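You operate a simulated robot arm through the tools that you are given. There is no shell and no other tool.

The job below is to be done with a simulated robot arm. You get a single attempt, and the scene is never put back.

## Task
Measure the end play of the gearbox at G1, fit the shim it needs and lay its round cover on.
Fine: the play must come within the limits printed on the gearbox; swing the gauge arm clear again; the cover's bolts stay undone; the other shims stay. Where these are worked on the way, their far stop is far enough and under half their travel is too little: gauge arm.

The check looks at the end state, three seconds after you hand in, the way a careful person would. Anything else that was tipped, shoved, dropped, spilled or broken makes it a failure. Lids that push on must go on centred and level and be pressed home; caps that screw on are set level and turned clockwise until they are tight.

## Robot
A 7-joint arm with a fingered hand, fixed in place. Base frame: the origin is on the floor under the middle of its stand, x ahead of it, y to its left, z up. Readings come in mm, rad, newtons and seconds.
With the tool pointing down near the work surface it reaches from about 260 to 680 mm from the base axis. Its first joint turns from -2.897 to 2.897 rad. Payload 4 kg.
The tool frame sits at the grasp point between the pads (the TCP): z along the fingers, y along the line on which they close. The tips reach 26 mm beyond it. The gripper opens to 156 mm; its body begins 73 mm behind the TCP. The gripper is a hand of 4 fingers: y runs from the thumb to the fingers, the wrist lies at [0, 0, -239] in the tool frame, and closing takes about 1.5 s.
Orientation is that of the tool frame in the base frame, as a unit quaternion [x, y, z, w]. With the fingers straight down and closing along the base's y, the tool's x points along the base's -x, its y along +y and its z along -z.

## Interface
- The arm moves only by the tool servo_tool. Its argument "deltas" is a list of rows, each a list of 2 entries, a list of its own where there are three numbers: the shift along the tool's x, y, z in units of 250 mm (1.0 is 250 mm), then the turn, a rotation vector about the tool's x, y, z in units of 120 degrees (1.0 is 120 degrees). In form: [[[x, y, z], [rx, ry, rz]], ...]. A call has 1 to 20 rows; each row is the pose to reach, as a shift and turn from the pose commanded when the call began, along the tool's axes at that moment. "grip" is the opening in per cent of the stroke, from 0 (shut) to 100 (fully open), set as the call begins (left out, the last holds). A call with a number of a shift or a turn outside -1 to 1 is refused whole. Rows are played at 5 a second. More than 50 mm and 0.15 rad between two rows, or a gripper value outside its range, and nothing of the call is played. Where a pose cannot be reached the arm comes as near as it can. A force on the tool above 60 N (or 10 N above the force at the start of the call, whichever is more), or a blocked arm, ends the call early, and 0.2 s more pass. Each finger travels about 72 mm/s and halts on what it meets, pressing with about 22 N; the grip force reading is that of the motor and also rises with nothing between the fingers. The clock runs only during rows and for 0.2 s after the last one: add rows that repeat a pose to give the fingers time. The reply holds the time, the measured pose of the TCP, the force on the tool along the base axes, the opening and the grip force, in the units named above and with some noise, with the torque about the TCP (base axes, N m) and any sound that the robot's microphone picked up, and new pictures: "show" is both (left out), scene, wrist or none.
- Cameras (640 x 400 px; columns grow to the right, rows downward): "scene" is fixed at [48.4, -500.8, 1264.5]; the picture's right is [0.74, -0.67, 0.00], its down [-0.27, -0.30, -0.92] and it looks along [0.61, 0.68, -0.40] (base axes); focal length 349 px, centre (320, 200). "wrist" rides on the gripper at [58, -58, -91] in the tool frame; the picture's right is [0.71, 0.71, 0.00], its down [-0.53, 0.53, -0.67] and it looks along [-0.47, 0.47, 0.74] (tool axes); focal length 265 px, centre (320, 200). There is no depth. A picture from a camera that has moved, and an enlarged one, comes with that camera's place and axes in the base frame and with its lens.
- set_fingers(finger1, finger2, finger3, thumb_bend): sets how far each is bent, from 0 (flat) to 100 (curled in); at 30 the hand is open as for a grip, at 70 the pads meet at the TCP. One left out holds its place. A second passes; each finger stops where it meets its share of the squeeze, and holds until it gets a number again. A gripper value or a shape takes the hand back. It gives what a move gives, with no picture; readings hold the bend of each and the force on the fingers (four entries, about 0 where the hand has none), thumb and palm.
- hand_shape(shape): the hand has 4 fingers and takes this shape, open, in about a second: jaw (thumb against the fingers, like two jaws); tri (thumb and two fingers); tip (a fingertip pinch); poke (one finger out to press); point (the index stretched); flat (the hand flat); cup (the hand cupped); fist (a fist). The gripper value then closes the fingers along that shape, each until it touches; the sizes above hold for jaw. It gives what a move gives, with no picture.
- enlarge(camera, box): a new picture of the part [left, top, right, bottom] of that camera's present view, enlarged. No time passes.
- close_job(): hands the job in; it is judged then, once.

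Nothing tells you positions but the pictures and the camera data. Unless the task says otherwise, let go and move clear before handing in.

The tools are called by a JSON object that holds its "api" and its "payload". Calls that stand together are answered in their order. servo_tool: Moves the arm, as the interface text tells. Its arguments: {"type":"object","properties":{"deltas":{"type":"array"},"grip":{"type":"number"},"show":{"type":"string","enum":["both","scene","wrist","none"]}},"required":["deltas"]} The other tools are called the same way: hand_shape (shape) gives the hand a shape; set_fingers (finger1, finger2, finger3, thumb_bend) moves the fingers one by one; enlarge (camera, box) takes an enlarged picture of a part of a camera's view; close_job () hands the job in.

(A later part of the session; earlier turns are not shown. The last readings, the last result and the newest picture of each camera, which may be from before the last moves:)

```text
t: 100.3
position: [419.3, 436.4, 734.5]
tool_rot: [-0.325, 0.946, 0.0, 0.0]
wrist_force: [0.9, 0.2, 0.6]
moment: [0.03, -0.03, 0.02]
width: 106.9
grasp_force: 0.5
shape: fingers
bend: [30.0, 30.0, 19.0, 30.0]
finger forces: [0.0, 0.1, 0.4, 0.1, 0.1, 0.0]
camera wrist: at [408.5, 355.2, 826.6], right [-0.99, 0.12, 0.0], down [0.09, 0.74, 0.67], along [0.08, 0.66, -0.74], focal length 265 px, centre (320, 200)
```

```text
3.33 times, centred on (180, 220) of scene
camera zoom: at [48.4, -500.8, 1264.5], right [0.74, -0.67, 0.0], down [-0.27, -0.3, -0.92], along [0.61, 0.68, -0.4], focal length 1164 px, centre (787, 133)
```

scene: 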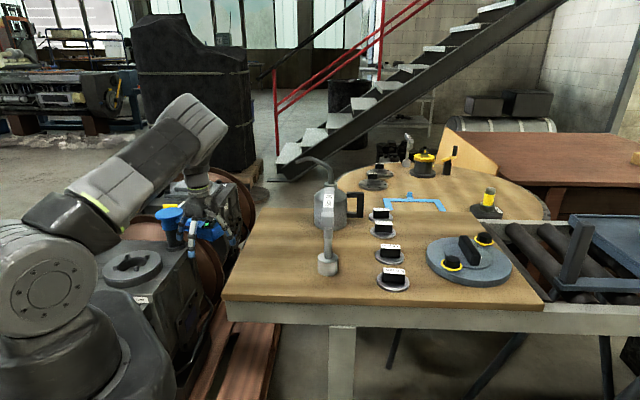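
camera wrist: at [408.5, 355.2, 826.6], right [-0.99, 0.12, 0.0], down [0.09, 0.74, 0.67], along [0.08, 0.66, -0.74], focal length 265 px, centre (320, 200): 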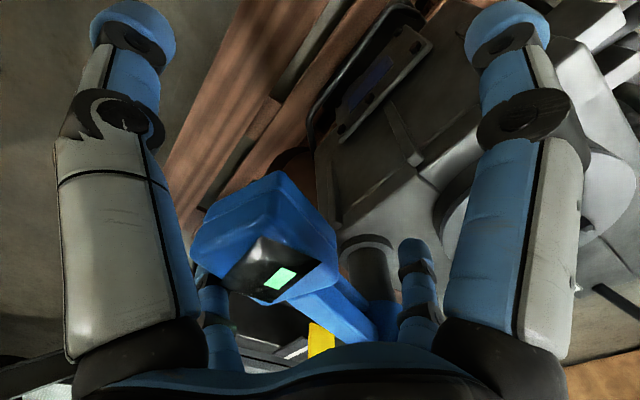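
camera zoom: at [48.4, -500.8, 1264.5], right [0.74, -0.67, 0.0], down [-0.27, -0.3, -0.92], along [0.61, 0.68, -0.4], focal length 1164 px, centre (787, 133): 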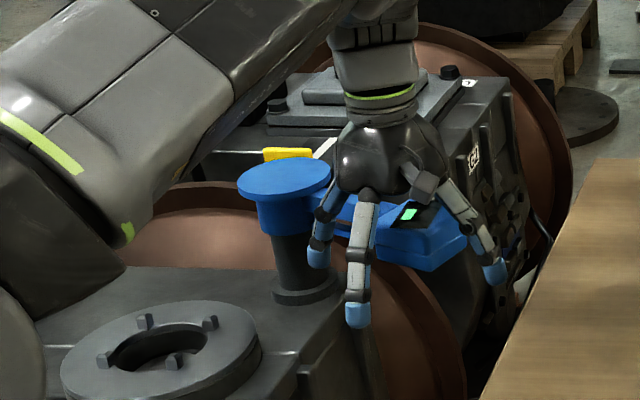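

{"api": "servo_tool", "payload": {"deltas": [[[0.061, 0.02, 0], [0, 0, 0.0146]], [[0.122, 0.04, 0], [0, 0, 0.0292]], [[0.182, 0.067, 0], [0, 0, 0.0437]], [[0.242, 0.094, 0], [0, 0, 0.0583]], [[0.296, 0.131, 0], [0, 0, 0.0729]], [[0.351, 0.168, 0], [0, 0, 0.0875]], [[0.4, 0.215, 0], [0, 0, 0.102]], [[0.45, 0.261, 0], [0, 0, 0.1167]], [[0.491, 0.315, 0], [0, 0, 0.1313]], [[0.532, 0.37, 0], [0, 0, 0.1458]], [[0.532, 0.37, 0], [0, 0, 0.1458]]], "show": "both"}}

{"api": "enlarge", "payload": {"camera": "scene", "box": [80, 160, 240, 280]}}

```text
t: 102.7
position: [256.0, 429.4, 736.3]
tool_rot: [-0.177, 0.984, 0.0, 0.0]
wrist_force: [0.7, 0.2, 0.3]
moment: [0.0, -0.01, 0.01]
width: 106.6
grasp_force: 0.1
shape: fingers
bend: [30.0, 30.0, 19.0, 30.0]
finger forces: [0.0, 0.0, 0.1, 0.0, 0.0, 0.0]
camera wrist: at [222.0, 354.2, 826.7], right [-0.91, 0.42, 0.0], down [0.31, 0.68, 0.67], along [0.28, 0.61, -0.74], focal length 265 px, centre (320, 200)
```

scene: 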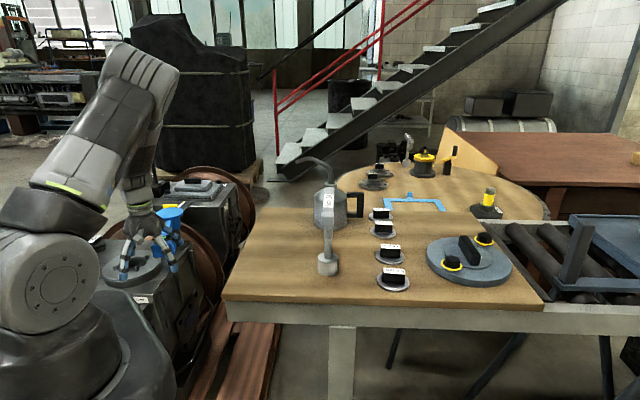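
wrist: 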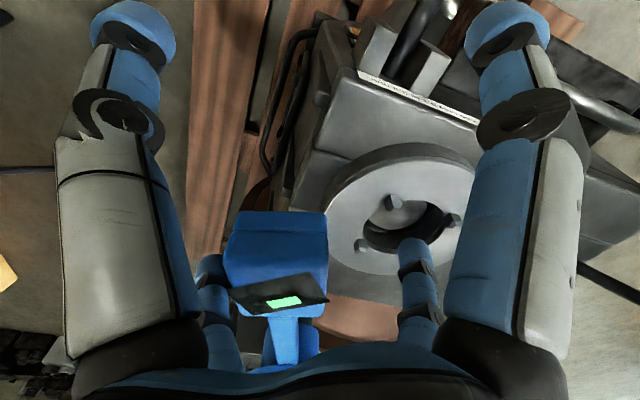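

```text
3.33 times, centred on (160, 220) of scene
camera zoom: at [48.4, -500.8, 1264.5], right [0.74, -0.67, 0.0], down [-0.27, -0.3, -0.92], along [0.61, 0.68, -0.4], focal length 1164 px, centre (853, 133)
```

zoom: 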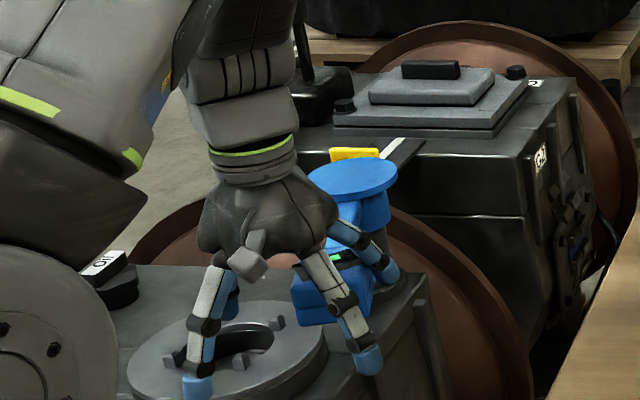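

{"api": "servo_tool", "payload": {"deltas": [[[0.049, 0.038, 0], [0, 0, 0.0138]], [[0.097, 0.09, 0], [0, 0, 0.0283]], [[0.141, 0.144, 0], [0, 0, 0.0429]], [[0.181, 0.204, 0], [0, 0, 0.0575]], [[0.216, 0.266, 0], [0, 0, 0.0721]], [[0.247, 0.331, 0], [0, 0, 0.0867]], [[0.274, 0.387, 0], [0, 0, 0.0867]], [[0.286, 0.416, 0], [0, 0, 0.0867]], [[0.286, 0.416, 0], [0, 0, 0.0867]]], "show": "both"}}

{"api": "enlarge", "payload": {"camera": "scene", "box": [70, 170, 230, 290]}}

```text
t: 104.7
position: [154.4, 499.3, 734.6]
tool_rot: [-0.089, 0.996, 0.0, 0.001]
wrist_force: [0.0, 0.5, -0.8]
moment: [0.0, -0.02, -0.01]
width: 106.5
grasp_force: 0.2
shape: fingers
bend: [30.0, 30.0, 20.0, 30.0]
finger forces: [0.0, 0.0, 0.1, 0.1, 0.0, 0.0]
camera wrist: at [105.9, 433.0, 826.9], right [-0.82, 0.57, 0.0], down [0.43, 0.61, 0.67], along [0.38, 0.55, -0.74], focal length 265 px, centre (320, 200)
```

scene: 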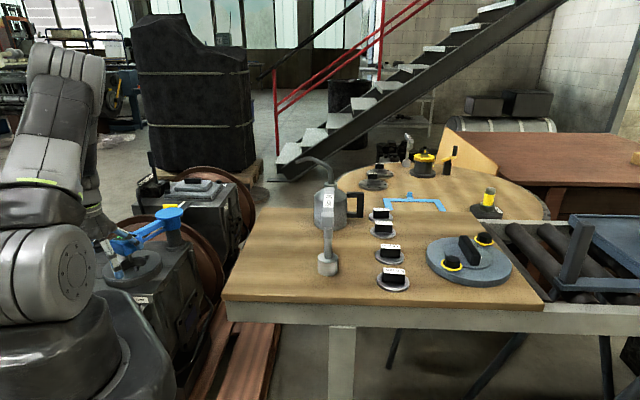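
wrist: 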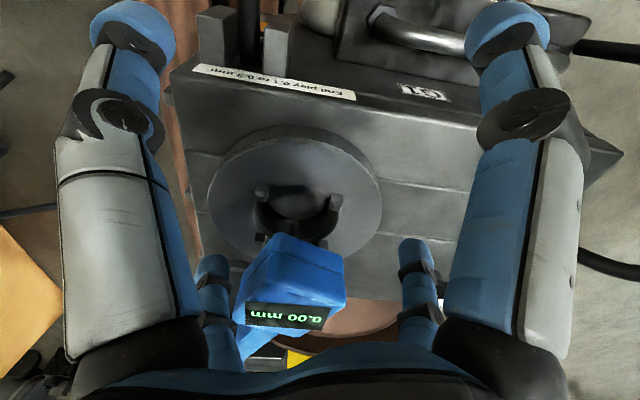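

```text
3.33 times, centred on (150, 230) of scene
camera zoom: at [48.4, -500.8, 1264.5], right [0.74, -0.67, 0.0], down [-0.27, -0.3, -0.92], along [0.61, 0.68, -0.4], focal length 1164 px, centre (887, 100)
```

zoom: 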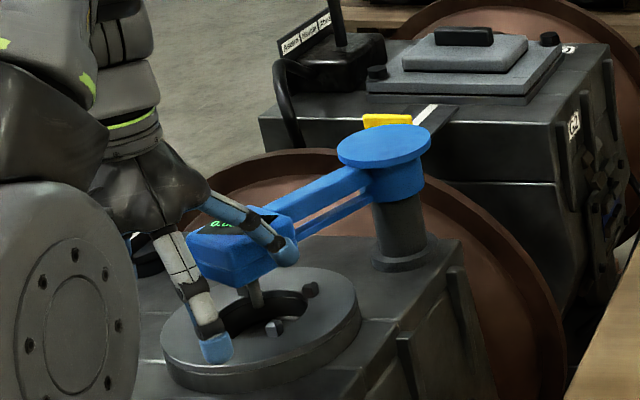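

The gauge shows 0.00 mm; the probe is going over the bore. I'll push it the rest of the way to its stop and then look.

{"api": "servo_tool", "payload": {"deltas": [[[0.01, 0.03, 0], [0, 0, 0]], [[0.02, 0.06, 0], [0, 0, 0]], [[0.028, 0.09, 0], [0, 0, 0]], [[0.035, 0.115, 0], [0, 0, 0]], [[0.035, 0.115, 0], [0, 0, 0]]], "show": "both"}}

{"api": "enlarge", "payload": {"camera": "scene", "box": [70, 170, 230, 290]}}

{"api": "enlarge", "payload": {"camera": "wrist", "box": [190, 60, 450, 360]}}

```text
t: 105.9
position: [141.5, 527.1, 735.2]
tool_rot: [-0.088, 0.996, 0.0, 0.001]
wrist_force: [4.8, -10.9, 0.3]
moment: [0.1, 0.02, -1.0]
width: 106.8
grasp_force: 6.1
shape: fingers
bend: [30.0, 30.0, 18.0, 30.0]
finger forces: [0.0, 0.0, 11.5, 0.0, 0.1, 0.0]
camera wrist: at [93.7, 458.7, 825.9], right [-0.82, 0.57, 0.0], down [0.43, 0.61, 0.67], along [0.38, 0.55, -0.74], focal length 265 px, centre (320, 200)
```

scene: 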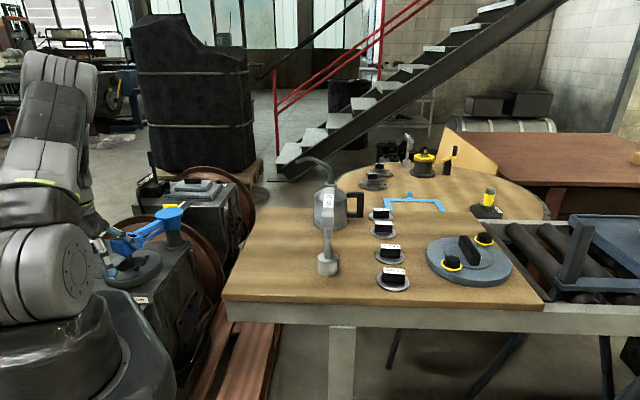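
wrist: 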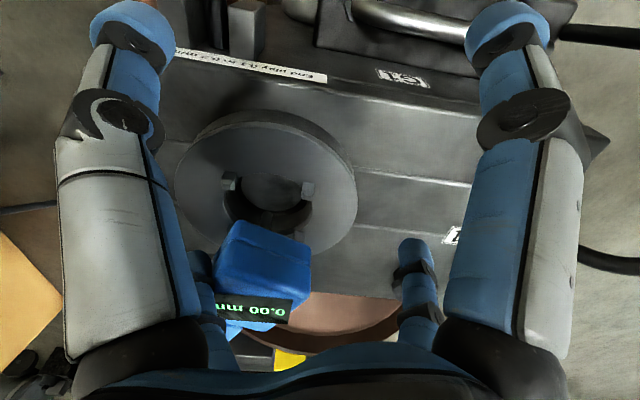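

```text
3.33 times, centred on (150, 230) of scene
camera zoom: at [48.4, -500.8, 1264.5], right [0.74, -0.67, 0.0], down [-0.27, -0.3, -0.92], along [0.61, 0.68, -0.4], focal length 1164 px, centre (887, 100)
```

zoom: 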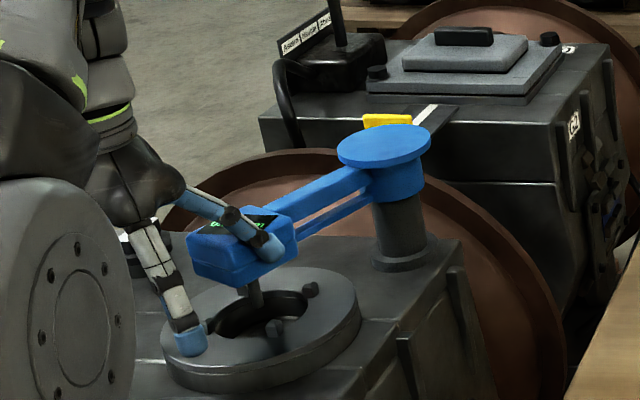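

```text
1.33 times, centred on (320, 210) of wrist
camera zoom: at [93.7, 458.7, 825.9], right [-0.82, 0.57, 0.0], down [0.43, 0.61, 0.67], along [0.38, 0.55, -0.74], focal length 354 px, centre (320, 187)
```

zoom: 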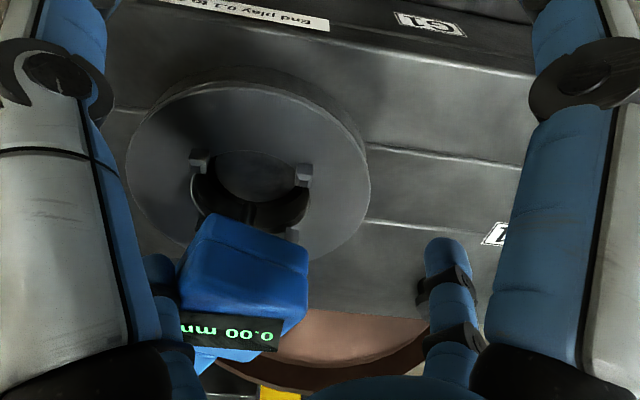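

The gauge arm is on its far stop (about 11 N on the hook finger) and still reads 0.00 mm, so the shaft must be lifted with the "Lift" lever. I'll back the finger off, rise and look at the lever.

{"api": "servo_tool", "payload": {"deltas": [[[-0.006, -0.03, 0], [0, 0, 0]], [[-0.014, -0.064, 0], [0, 0, 0]], [[-0.014, -0.064, -0.12], [0, 0, 0]], [[-0.014, -0.064, -0.28], [0, 0, 0]], [[-0.014, -0.064, -0.44], [0, 0, 0]], [[-0.014, -0.064, -0.44], [0, 0, 0]]], "show": "both"}}

{"api": "enlarge", "payload": {"camera": "wrist", "box": [160, 0, 480, 200]}}

{"api": "enlarge", "payload": {"camera": "wrist", "box": [220, 180, 380, 300]}}

```text
t: 107.3
position: [144.3, 507.4, 847.9]
tool_rot: [-0.088, 0.996, 0.0, 0.0]
wrist_force: [-0.1, -0.4, -0.3]
moment: [0.01, 0.04, -0.04]
width: 106.5
grasp_force: 0.1
shape: fingers
bend: [30.0, 30.0, 20.0, 30.0]
finger forces: [0.0, 0.0, 0.1, 0.0, 0.0, 0.1]
camera wrist: at [97.3, 441.8, 938.0], right [-0.82, 0.57, 0.0], down [0.43, 0.61, 0.67], along [0.38, 0.55, -0.74], focal length 265 px, centre (320, 200)
```

scene: 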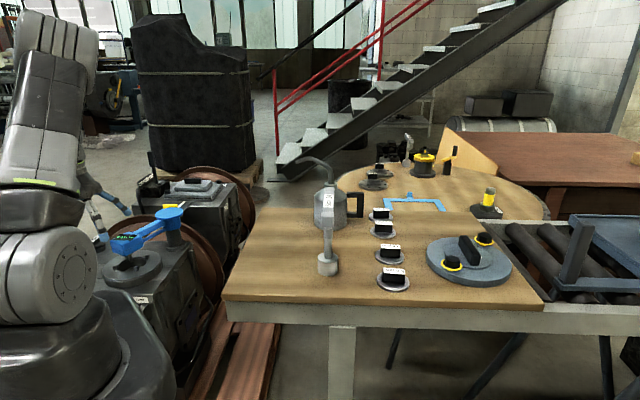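
wrist: 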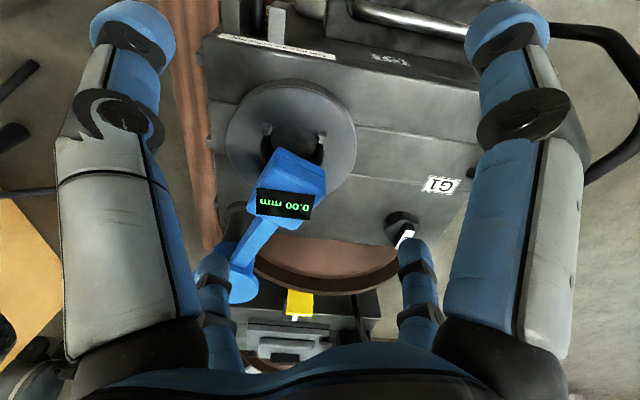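

```text
2.00 times, centred on (320, 100) of wrist
camera zoom: at [97.3, 441.8, 938.0], right [-0.82, 0.57, 0.0], down [0.43, 0.61, 0.67], along [0.38, 0.55, -0.74], focal length 531 px, centre (320, 400)
```

zoom: 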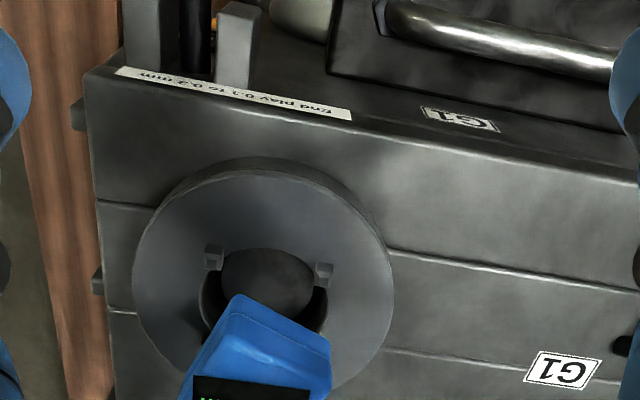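

```text
3.33 times, centred on (300, 240) of wrist
camera zoom: at [97.3, 441.8, 938.0], right [-0.82, 0.57, 0.0], down [0.43, 0.61, 0.67], along [0.38, 0.55, -0.74], focal length 885 px, centre (387, 67)
```

zoom: 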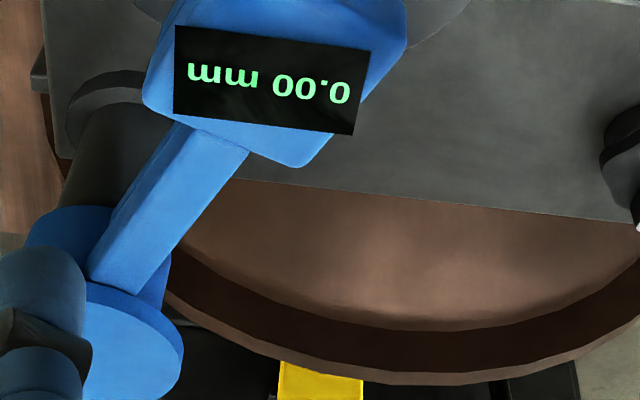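

{"api": "servo_tool", "payload": {"deltas": [[[0.0, -0.05, -0.1], [0, 0, -0.06]], [[0.05, -0.15, -0.2], [0, 0, -0.12]], [[0.1, -0.25, -0.25], [0, 0, -0.18]], [[0.14, -0.35, -0.25], [0, 0, -0.25]], [[0.16, -0.45, -0.25], [0, 0, -0.25]], [[0.16, -0.55, -0.25], [0, 0, -0.25]], [[0.16, -0.55, -0.25], [0, 0, -0.25]]], "show": "both"}}

{"api": "enlarge", "payload": {"camera": "wrist", "box": [160, 0, 480, 200]}}

```text
t: 108.9
position: [131.5, 369.1, 908.9]
tool_rot: [-0.343, 0.939, 0.0, 0.0]
wrist_force: [0.9, 0.4, -0.6]
moment: [-0.01, 0.01, 0.02]
width: 106.7
grasp_force: 0.0
shape: fingers
bend: [30.0, 30.0, 20.0, 30.0]
finger forces: [0.1, 0.1, 0.1, 0.0, 0.0, 0.0]
camera wrist: at [124.1, 287.7, 999.5], right [-1.0, 0.09, 0.0], down [0.06, 0.74, 0.67], along [0.06, 0.67, -0.74], focal length 265 px, centre (320, 200)
```

scene: 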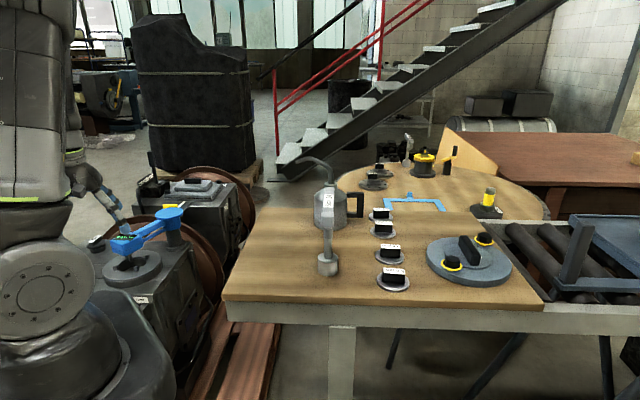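
wrist: 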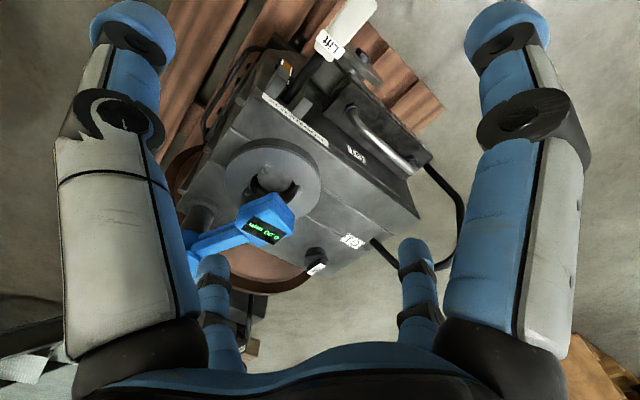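

```text
2.00 times, centred on (320, 100) of wrist
camera zoom: at [124.1, 287.7, 999.5], right [-1.0, 0.09, 0.0], down [0.06, 0.74, 0.67], along [0.06, 0.67, -0.74], focal length 531 px, centre (320, 400)
```

zoom: 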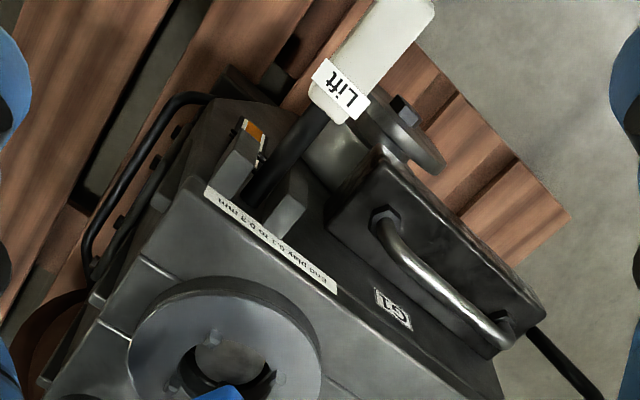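

{"api": "enlarge", "payload": {"camera": "scene", "box": [95, 215, 175, 265]}}

{"api": "enlarge", "payload": {"camera": "wrist", "box": [240, 0, 400, 100]}}

{"api": "enlarge", "payload": {"camera": "scene", "box": [0, 100, 240, 400]}}

```text
8.00 times, centred on (135, 240) of scene
camera zoom: at [48.4, -500.8, 1264.5], right [0.74, -0.67, 0.0], down [-0.27, -0.3, -0.92], along [0.61, 0.68, -0.4], focal length 2794 px, centre (1800, -120)
```

zoom: 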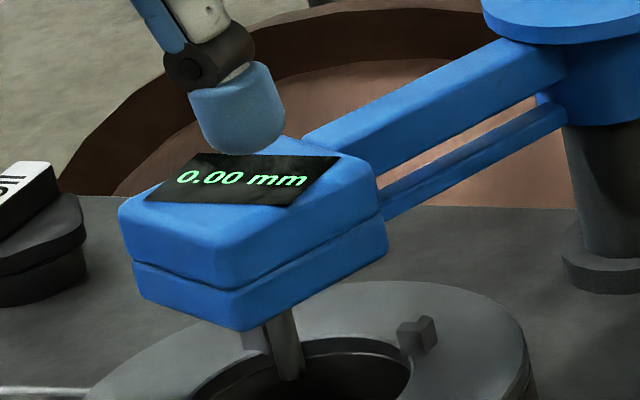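

```text
4.00 times, centred on (320, 50) of wrist
camera zoom: at [124.1, 287.7, 999.5], right [-1.0, 0.09, 0.0], down [0.06, 0.74, 0.67], along [0.06, 0.67, -0.74], focal length 1062 px, centre (320, 800)
```

zoom: 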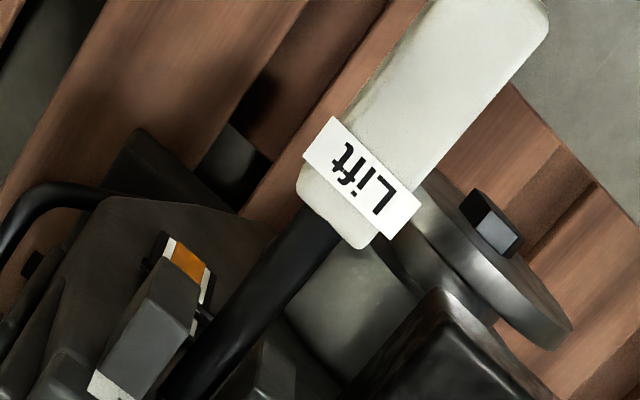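

```text
1.33 times, centred on (120, 250) of scene
camera zoom: at [48.4, -500.8, 1264.5], right [0.74, -0.67, 0.0], down [-0.27, -0.3, -0.92], along [0.61, 0.68, -0.4], focal length 466 px, centre (587, 133)
```

zoom: 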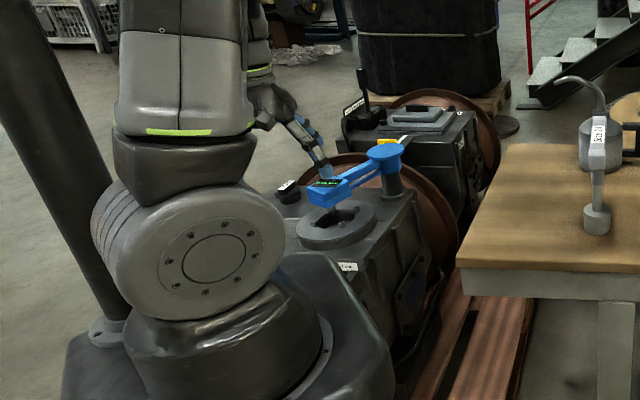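

The scene camera reads the gauge well (0.00 mm). The Lift lever slopes up from a fork on the gearbox (about (189, 456, 543)) to a white handle ending near (69, 322, 631). I'll close the fingers to a point and go above the handle.

{"api": "servo_tool", "payload": {"deltas": [[[0.06, 0.004, 0.11], [0, 0, 0]], [[0.12, 0.008, 0.22], [0, 0, 0]], [[0.18, 0.012, 0.33], [0, 0, 0]], [[0.23, 0.016, 0.436], [0, 0, 0]], [[0.23, 0.016, 0.436], [0, 0, 0]], [[0.23, 0.016, 0.436], [0, 0, 0]], [[0.23, 0.016, 0.436], [0, 0, 0]]], "grip": 0, "show": "both"}}

{"api": "enlarge", "payload": {"camera": "wrist", "box": [160, 60, 480, 260]}}

```text
t: 110.5
position: [84.1, 335.5, 797.9]
tool_rot: [-0.343, 0.939, 0.0, 0.0]
wrist_force: [-0.4, 0.1, -0.1]
moment: [-0.02, 0.02, -0.04]
width: 0.0
grasp_force: 21.8
shape: jaw
bend: [70.0, 70.0, 70.0, 70.0]
finger forces: [0.0, 0.0, 0.1, 0.0, 0.0, 0.0]
camera wrist: at [76.5, 254.0, 890.0], right [-1.0, 0.09, 0.0], down [0.06, 0.74, 0.67], along [0.06, 0.67, -0.74], focal length 265 px, centre (320, 200)
```

scene: 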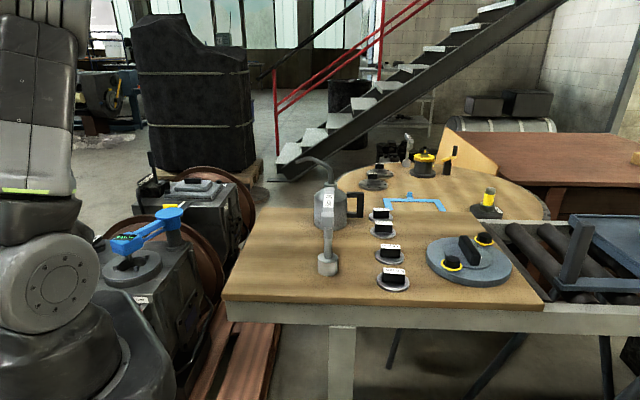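
wrist: 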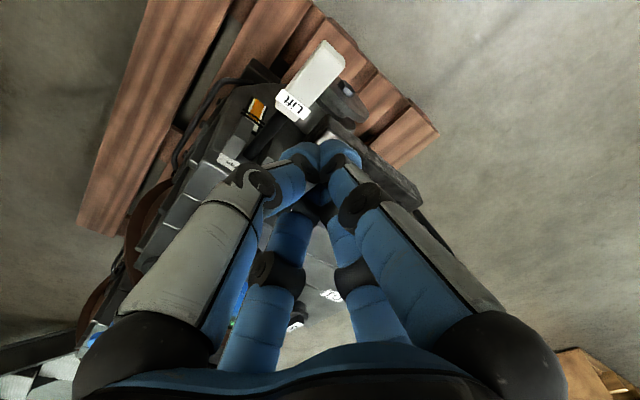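

```text
2.00 times, centred on (320, 160) of wrist
camera zoom: at [76.5, 254.0, 890.0], right [-1.0, 0.09, 0.0], down [0.06, 0.74, 0.67], along [0.06, 0.67, -0.74], focal length 531 px, centre (320, 280)
```

zoom: 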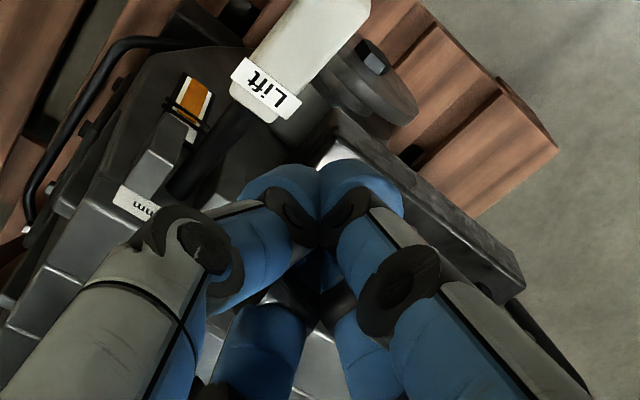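

{"api": "enlarge", "payload": {"camera": "wrist", "box": [250, 20, 410, 120]}}

```text
4.00 times, centred on (330, 70) of wrist
camera zoom: at [76.5, 254.0, 890.0], right [-1.0, 0.09, 0.0], down [0.06, 0.74, 0.67], along [0.06, 0.67, -0.74], focal length 1062 px, centre (280, 720)
```

zoom: 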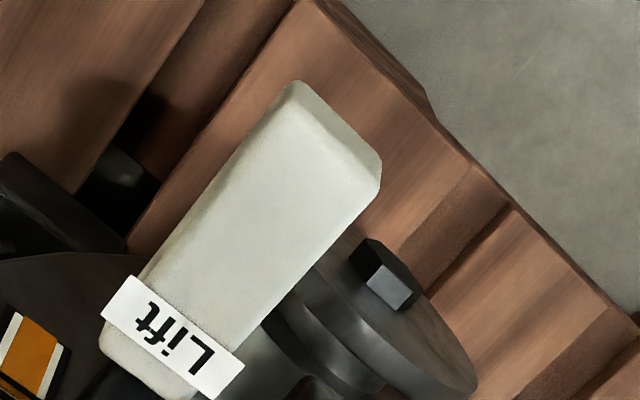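

{"api": "enlarge", "payload": {"camera": "wrist", "box": [210, 70, 310, 170]}}

{"api": "enlarge", "payload": {"camera": "scene", "box": [60, 200, 200, 330]}}

```text
4.00 times, centred on (260, 120) of wrist
camera zoom: at [76.5, 254.0, 890.0], right [-1.0, 0.09, 0.0], down [0.06, 0.74, 0.67], along [0.06, 0.67, -0.74], focal length 1062 px, centre (560, 520)
```

zoom: 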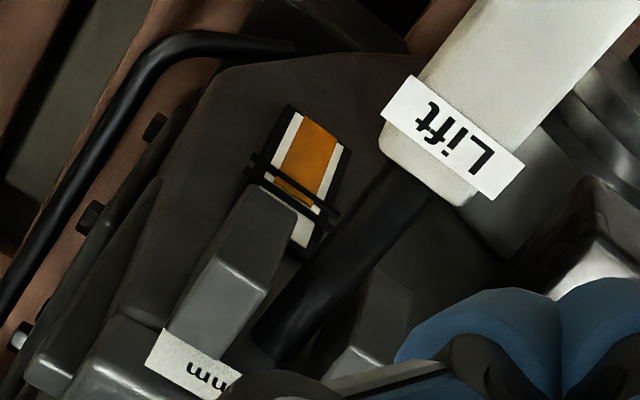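

```text
3.08 times, centred on (130, 265) of scene
camera zoom: at [48.4, -500.8, 1264.5], right [0.74, -0.67, 0.0], down [-0.27, -0.3, -0.92], along [0.61, 0.68, -0.4], focal length 1075 px, centre (905, 0)
```

zoom: 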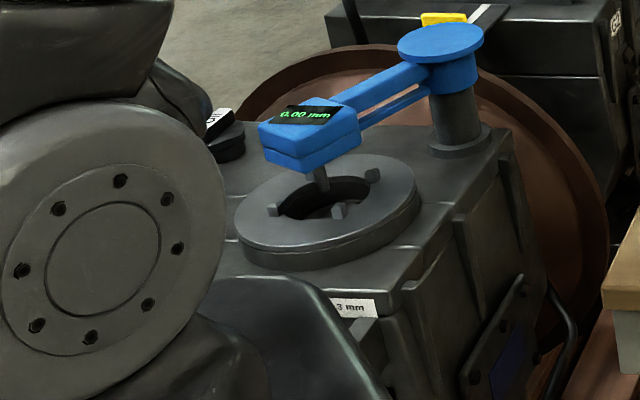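

{"api": "servo_tool", "payload": {"deltas": [[[-0.1, -0.085, 0], [0, 0, 0]], [[-0.2, -0.17, 0], [0, 0, 0]], [[-0.3, -0.255, 0], [0, 0, 0]], [[-0.4, -0.34, 0], [0, 0, 0]], [[-0.505, -0.425, 0], [0, 0, 0]], [[-0.505, -0.425, 0], [0, 0, 0]]], "show": "wrist"}}

{"api": "enlarge", "payload": {"camera": "wrist", "box": [360, 20, 520, 140]}}

```text
t: 111.9
position: [249.4, 336.9, 798.5]
tool_rot: [-0.343, 0.939, 0.0, 0.001]
wrist_force: [-0.5, -0.4, -0.5]
moment: [0.0, -0.01, 0.0]
width: 0.1
grasp_force: 22.6
shape: jaw
bend: [70.0, 70.0, 70.0, 70.0]
finger forces: [0.0, 0.0, 0.1, 0.1, 0.1, 0.0]
camera wrist: at [242.6, 255.1, 890.0], right [-1.0, 0.09, 0.0], down [0.06, 0.74, 0.67], along [0.06, 0.67, -0.74], focal length 265 px, centre (320, 200)
```

wrist: 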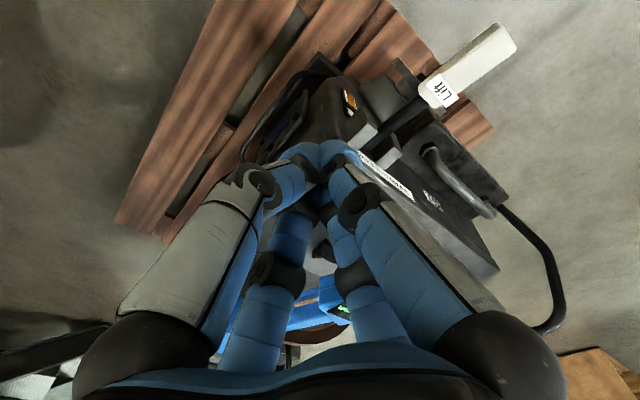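

```text
3.33 times, centred on (440, 80) of wrist
camera zoom: at [242.6, 255.1, 890.0], right [-1.0, 0.09, 0.0], down [0.06, 0.74, 0.67], along [0.06, 0.67, -0.74], focal length 885 px, centre (-80, 600)
```

zoom: 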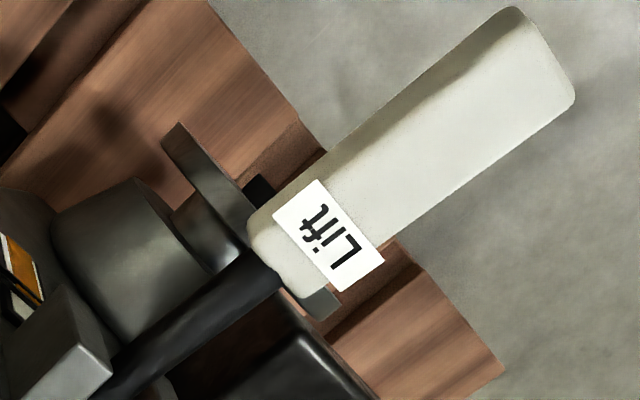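

With a wide baseline the lever is in fact about horizontal at z ≈ 592: from the fork (185, 426) to the handle end (68, 323.5). I'll go above the handle end and press down with the closed fingertips.

{"api": "servo_tool", "payload": {"deltas": [[[0.1, 0.085, 0], [0, 0, 0]], [[0.2, 0.17, 0], [0, 0, 0]], [[0.3, 0.255, 0], [0, 0, 0]], [[0.4, 0.34, 0], [0, 0, 0]], [[0.502, 0.425, 0], [0, 0, 0]], [[0.502, 0.425, 0.18], [0, 0, 0]], [[0.502, 0.425, 0.36], [0, 0, 0]], [[0.502, 0.425, 0.54], [0, 0, 0]], [[0.502, 0.425, 0.6], [0, 0, 0]], [[0.502, 0.425, 0.6], [0, 0, 0]]], "show": "both"}}

{"api": "enlarge", "payload": {"camera": "wrist", "box": [160, 60, 480, 260]}}

```text
t: 114.1
position: [85.5, 334.5, 650.1]
tool_rot: [-0.343, 0.939, 0.0, 0.0]
wrist_force: [0.2, 0.9, 0.5]
moment: [0.01, 0.01, -0.01]
width: 0.2
grasp_force: 22.1
shape: jaw
bend: [70.0, 70.0, 70.0, 70.0]
finger forces: [0.1, 0.1, 0.1, 0.1, 0.0, 0.0]
camera wrist: at [78.4, 253.7, 740.9], right [-1.0, 0.09, 0.0], down [0.06, 0.74, 0.67], along [0.06, 0.67, -0.74], focal length 265 px, centre (320, 200)
```

scene: 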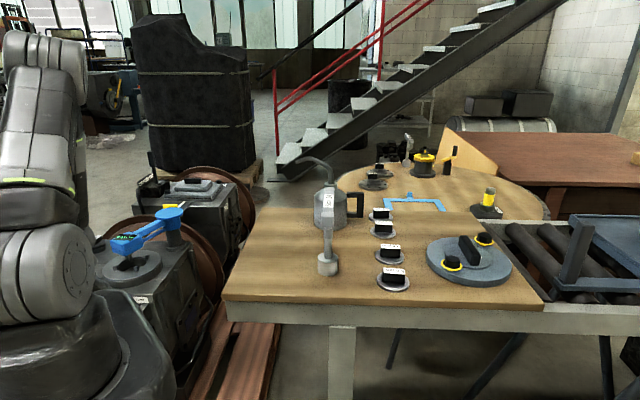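
wrist: 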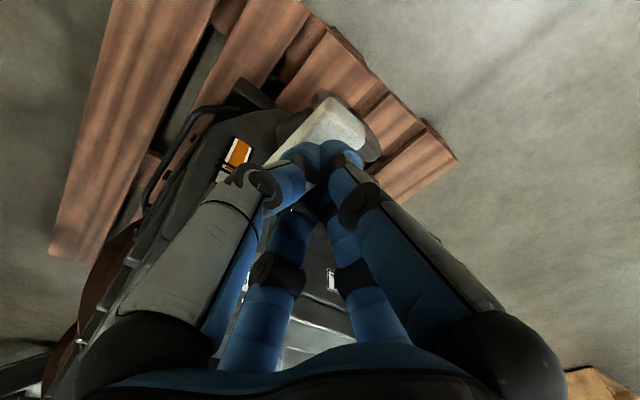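

```text
2.00 times, centred on (320, 160) of wrist
camera zoom: at [78.4, 253.7, 740.9], right [-1.0, 0.09, 0.0], down [0.06, 0.74, 0.67], along [0.06, 0.67, -0.74], focal length 531 px, centre (320, 280)
```

zoom: 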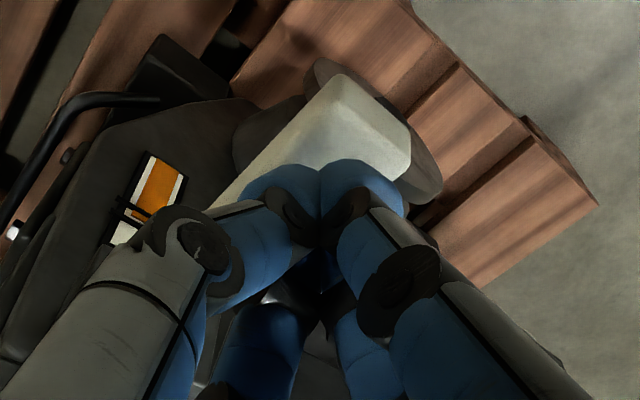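

{"api": "servo_tool", "payload": {"deltas": [[[0, 0, 0.04], [0, 0, 0]], [[0, 0, 0.08], [0, 0, 0]], [[0, 0, 0.1], [0, 0, 0]], [[0, 0, 0.12], [0, 0, 0]], [[0, 0, 0.14], [0, 0, 0]], [[0, 0, 0.16], [0, 0, 0]], [[0, 0, 0.18], [0, 0, 0]], [[0, 0, 0.18], [0, 0, 0]]], "show": "both"}}

{"api": "enlarge", "payload": {"camera": "scene", "box": [95, 215, 175, 265]}}

{"api": "enlarge", "payload": {"camera": "wrist", "box": [160, 60, 480, 260]}}

```text
t: 115.9
position: [85.7, 336.1, 603.9]
tool_rot: [-0.342, 0.94, 0.0, 0.0]
wrist_force: [0.0, -0.3, 2.6]
moment: [0.02, 0.01, 0.02]
width: 0.0
grasp_force: 22.2
shape: jaw
bend: [70.0, 70.0, 70.0, 70.0]
finger forces: [0.0, 0.0, 0.1, 0.0, 0.1, 0.0]
camera wrist: at [77.9, 254.7, 695.6], right [-1.0, 0.09, 0.0], down [0.06, 0.74, 0.67], along [0.06, 0.67, -0.74], focal length 265 px, centre (320, 200)
```

scene: 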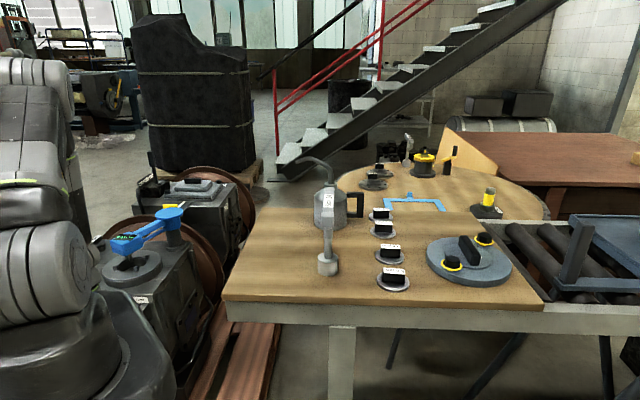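
wrist: 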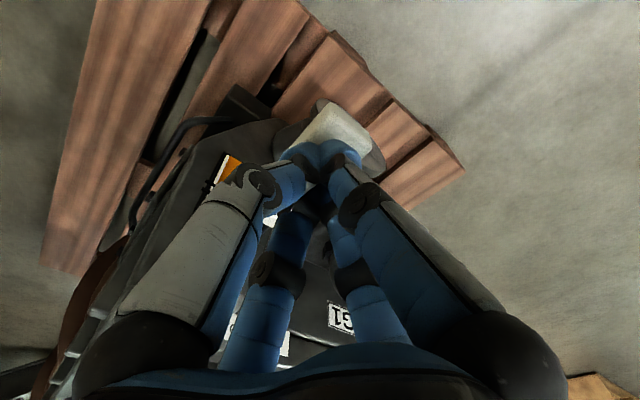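

```text
8.00 times, centred on (135, 240) of scene
camera zoom: at [48.4, -500.8, 1264.5], right [0.74, -0.67, 0.0], down [-0.27, -0.3, -0.92], along [0.61, 0.68, -0.4], focal length 2794 px, centre (1800, -120)
```

zoom: 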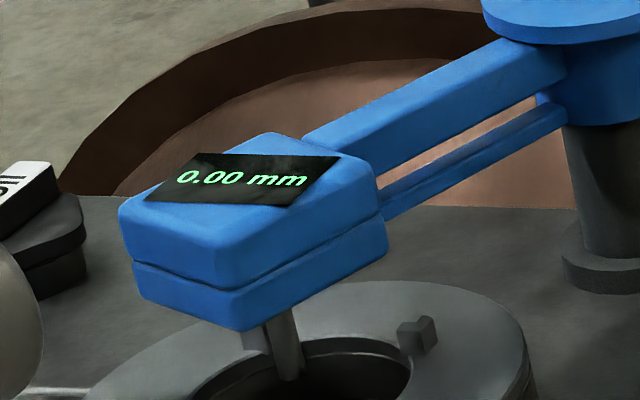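

```text
2.00 times, centred on (320, 160) of wrist
camera zoom: at [77.9, 254.7, 695.6], right [-1.0, 0.09, 0.0], down [0.06, 0.74, 0.67], along [0.06, 0.67, -0.74], focal length 531 px, centre (320, 280)
```

zoom: 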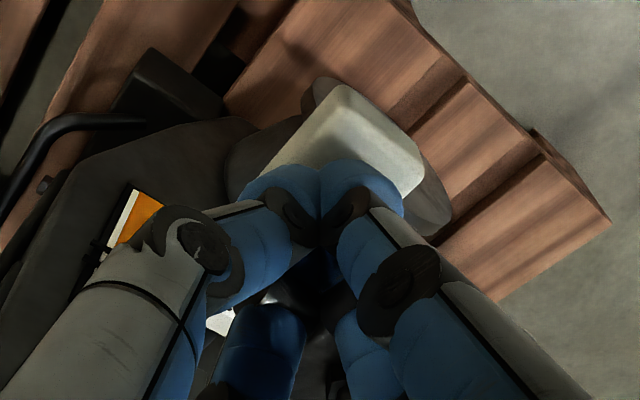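

{"api": "servo_tool", "payload": {"deltas": [[[0, 0, 0.03], [0, 0, 0]], [[0, 0, 0.06], [0, 0, 0]], [[0, 0, 0.09], [0, 0, 0]], [[0, 0, 0.12], [0, 0, 0]], [[0, 0, 0.12], [0, 0, 0]]], "show": "wrist"}}

{"api": "enlarge", "payload": {"camera": "scene", "box": [95, 215, 175, 265]}}

```text
t: 117.1
position: [86.4, 334.7, 574.6]
tool_rot: [-0.343, 0.939, -0.002, 0.0]
wrist_force: [0.8, -0.6, 4.5]
moment: [0.05, -0.02, 0.01]
width: 0.1
grasp_force: 21.7
shape: jaw
bend: [70.0, 70.0, 70.0, 70.0]
finger forces: [0.0, 0.1, 0.1, 0.0, 0.0, 0.0]
camera wrist: at [78.3, 253.6, 665.4], right [-1.0, 0.09, 0.0], down [0.06, 0.74, 0.67], along [0.06, 0.67, -0.74], focal length 265 px, centre (320, 200)
```

wrist: 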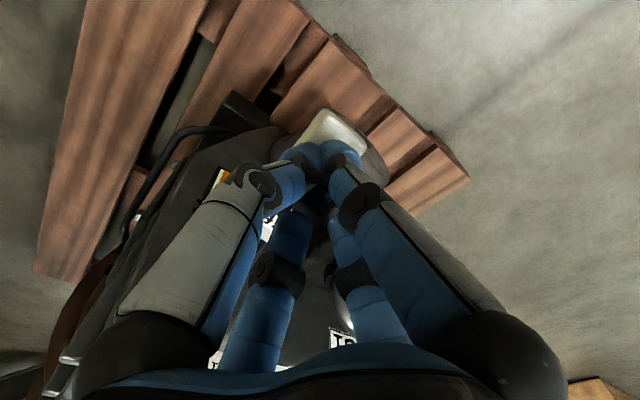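

```text
8.00 times, centred on (135, 240) of scene
camera zoom: at [48.4, -500.8, 1264.5], right [0.74, -0.67, 0.0], down [-0.27, -0.3, -0.92], along [0.61, 0.68, -0.4], focal length 2794 px, centre (1800, -120)
```

zoom: 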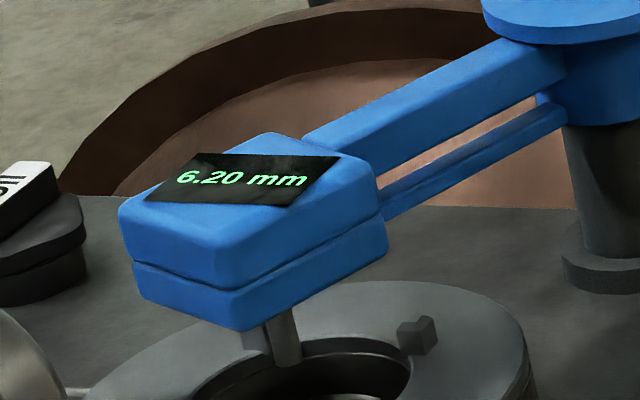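

The gauge jumped to 6.20 mm with the lever pressed. I'll press a bit further to make sure it's the full travel.

{"api": "servo_tool", "payload": {"deltas": [[[0, 0, 0.03], [0, 0, 0]], [[0, 0, 0.06], [0, 0, 0]], [[0, 0, 0.09], [0, 0, 0]], [[0, 0, 0.09], [0, 0, 0]]], "show": "none"}}

{"api": "enlarge", "payload": {"camera": "scene", "box": [95, 215, 175, 265]}}

```text
t: 117.5
position: [87.6, 336.6, 572.6]
tool_rot: [-0.343, 0.939, 0.0, 0.002]
wrist_force: [-3.4, -9.8, 36.8]
moment: [0.02, -0.05, -0.04]
width: 0.0
grasp_force: 21.7
shape: jaw
bend: [70.0, 70.0, 70.0, 70.0]
finger forces: [0.0, 0.0, 86.8, 0.1, 0.0, 0.0]
stopped in row 1: the force on the tool passed its limit at 82 N (the readings are from after the stop); the commanded pose is now the measured one
```

```text
8.00 times, centred on (135, 240) of scene
camera zoom: at [48.4, -500.8, 1264.5], right [0.74, -0.67, 0.0], down [-0.27, -0.3, -0.92], along [0.61, 0.68, -0.4], focal length 2794 px, centre (1800, -120)
```

zoom: 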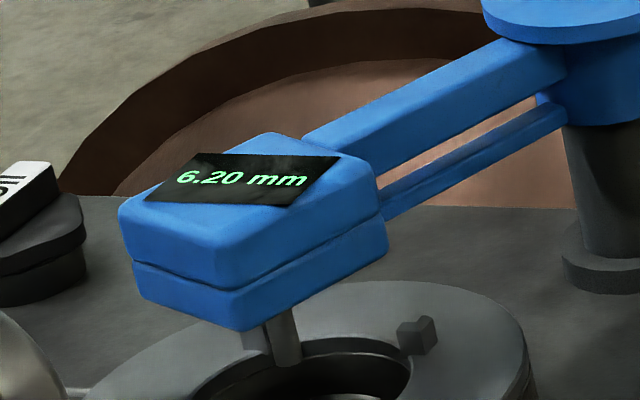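

Full travel reached: end play 6.20 mm, so the 6.0 mm shim gives 0.20 mm. I'll release the lever gently and check that it returns.

{"api": "servo_tool", "payload": {"deltas": [[[0, 0, -0.03], [0, 0, 0]], [[0, 0, -0.06], [0, 0, 0]], [[0, 0, -0.1], [0, 0, 0]], [[0, 0, -0.14], [0, 0, 0]], [[0, 0, -0.2], [0, 0, 0]], [[0, 0, -0.32], [0, 0, 0]], [[0, 0, -0.48], [0, 0, 0]], [[0, 0, -0.64], [0, 0, 0]], [[0, 0, -0.8], [0, 0, 0]], [[0, 0, -0.95], [0, 0, 0]], [[0, 0, -0.95], [0, 0, 0]]], "show": "both"}}

{"api": "enlarge", "payload": {"camera": "scene", "box": [95, 215, 175, 265]}}

{"api": "enlarge", "payload": {"camera": "wrist", "box": [250, 20, 410, 120]}}

```text
t: 119.9
position: [85.3, 337.9, 808.6]
tool_rot: [-0.343, 0.939, 0.0, 0.003]
wrist_force: [-0.1, 0.5, 0.5]
moment: [-0.01, 0.0, -0.02]
width: 0.0
grasp_force: 22.6
shape: jaw
bend: [70.0, 70.0, 70.0, 70.0]
finger forces: [0.0, 0.1, 0.1, 0.1, 0.0, 0.0]
camera wrist: at [77.5, 256.4, 899.6], right [-1.0, 0.09, 0.0], down [0.06, 0.74, 0.67], along [0.06, 0.67, -0.74], focal length 265 px, centre (320, 200)
```

scene: 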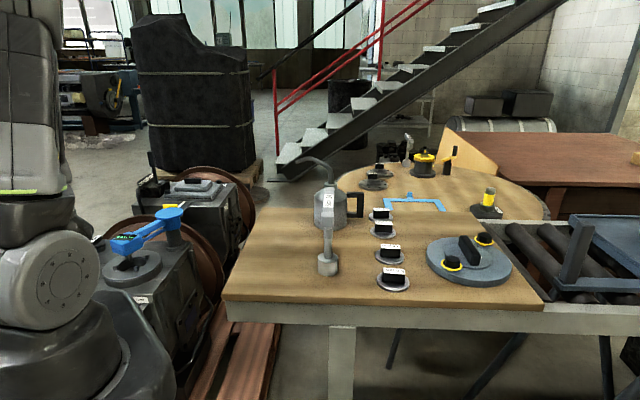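
wrist: 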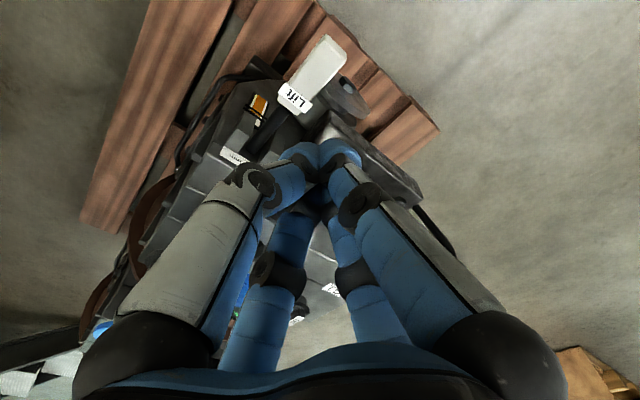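

```text
8.00 times, centred on (135, 240) of scene
camera zoom: at [48.4, -500.8, 1264.5], right [0.74, -0.67, 0.0], down [-0.27, -0.3, -0.92], along [0.61, 0.68, -0.4], focal length 2794 px, centre (1800, -120)
```

zoom: 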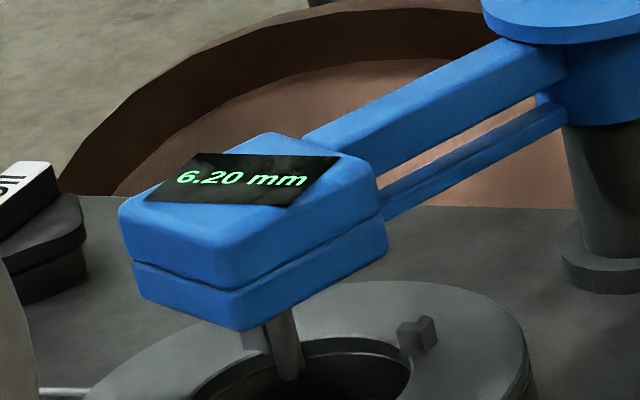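

```text
4.00 times, centred on (330, 70) of wrist
camera zoom: at [77.5, 256.4, 899.6], right [-1.0, 0.09, 0.0], down [0.06, 0.74, 0.67], along [0.06, 0.67, -0.74], focal length 1062 px, centre (280, 720)
```

zoom: 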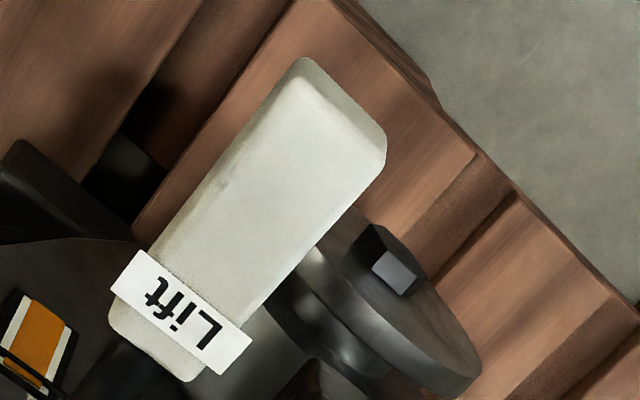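

The gauge has latched 6.20 mm and the lever has sprung back. Next I swing the gauge arm clear: I open the hand, come over the bore side with finger3 beyond the gauge head and push it back.

{"api": "servo_tool", "payload": {"deltas": [[[-0.14, 0.05, -0.08], [0, 0, -0.068]], [[-0.29, 0.1, -0.168], [0, 0, -0.136]], [[-0.44, 0.155, -0.168], [0, 0, -0.204]], [[-0.585, 0.206, -0.168], [0, 0, -0.272]], [[-0.73, 0.258, -0.168], [0, 0, -0.34]], [[-0.875, 0.309, -0.168], [0, 0, -0.408]], [[-0.875, 0.309, -0.168], [0, 0, -0.416]]], "grip": 100, "show": "both"}}

{"api": "enlarge", "payload": {"camera": "scene", "box": [70, 150, 230, 270]}}

```text
t: 121.5
position: [204.1, 536.0, 851.3]
tool_rot: [0.707, -0.707, 0.001, -0.003]
wrist_force: [1.0, -0.3, -0.7]
moment: [0.0, 0.01, 0.0]
width: 156.3
grasp_force: 0.1
shape: jaw
bend: [30.0, 30.0, 30.0, 30.0]
finger forces: [0.1, 0.0, 0.0, 0.0, 0.0, 0.0]
camera wrist: at [261.3, 479.0, 942.7], right [-0.71, -0.71, -0.01], down [-0.53, 0.52, 0.67], along [-0.47, 0.47, -0.74], focal length 265 px, centre (320, 200)
```

scene: 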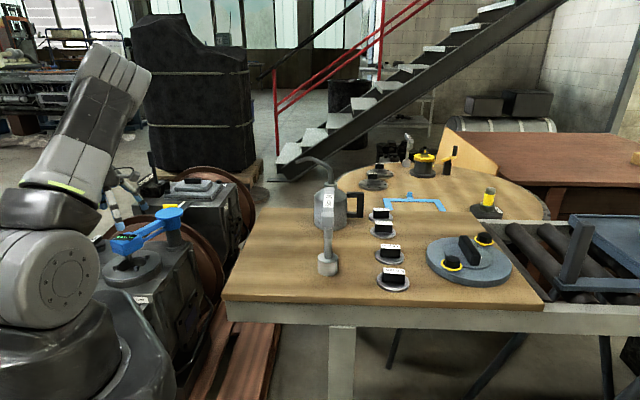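
wrist: 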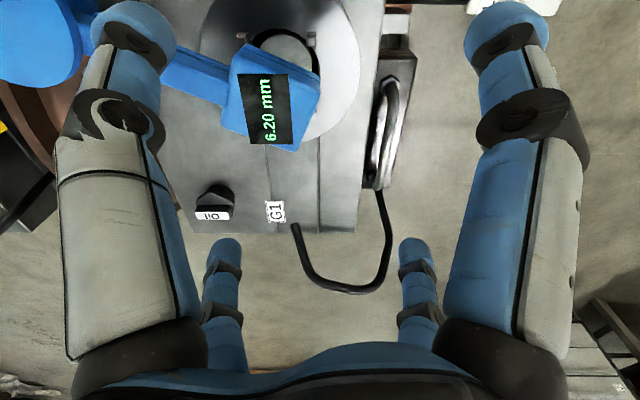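

```text
3.33 times, centred on (150, 210) of scene
camera zoom: at [48.4, -500.8, 1264.5], right [0.74, -0.67, 0.0], down [-0.27, -0.3, -0.92], along [0.61, 0.68, -0.4], focal length 1164 px, centre (887, 167)
```

zoom: 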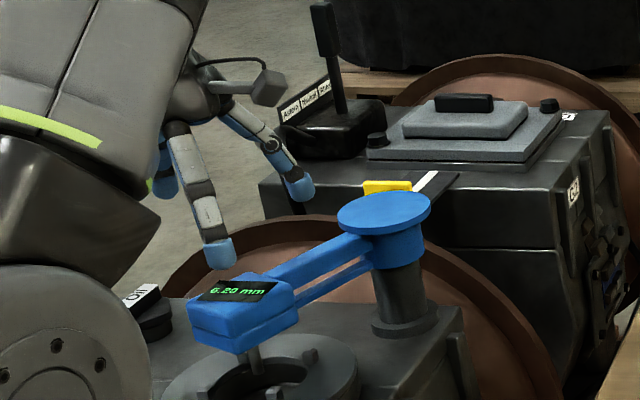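

{"api": "servo_tool", "payload": {"deltas": [[[0, 0, 0.15], [0, 0, 0]], [[0, 0, 0.3], [0, 0, 0]], [[0, 0, 0.4], [0, 0, 0]], [[0, 0, 0.466], [0, 0, 0]], [[0, 0, 0.466], [0, 0, 0]]], "show": "wrist"}}

{"api": "enlarge", "payload": {"camera": "scene", "box": [70, 150, 230, 270]}}

```text
t: 122.7
position: [204.4, 536.0, 734.3]
tool_rot: [-0.707, 0.708, -0.001, 0.003]
wrist_force: [0.5, 0.3, 0.0]
moment: [-0.02, -0.06, 0.01]
width: 155.8
grasp_force: 0.2
shape: jaw
bend: [30.0, 30.0, 30.0, 30.0]
finger forces: [0.0, 0.0, 0.0, 0.1, 0.0, 0.0]
camera wrist: at [260.8, 478.2, 826.3], right [-0.71, -0.71, -0.01], down [-0.53, 0.52, 0.67], along [-0.47, 0.48, -0.74], focal length 265 px, centre (320, 200)
```

wrist: 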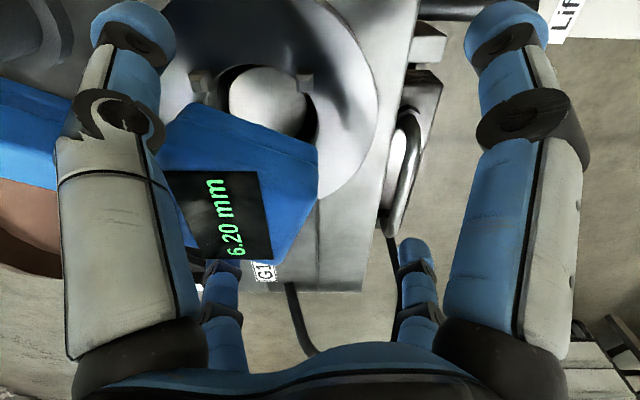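

```text
3.33 times, centred on (150, 210) of scene
camera zoom: at [48.4, -500.8, 1264.5], right [0.74, -0.67, 0.0], down [-0.27, -0.3, -0.92], along [0.61, 0.68, -0.4], focal length 1164 px, centre (887, 167)
```

zoom: 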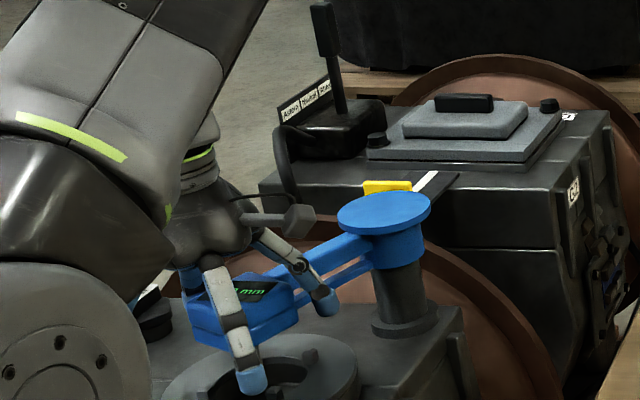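

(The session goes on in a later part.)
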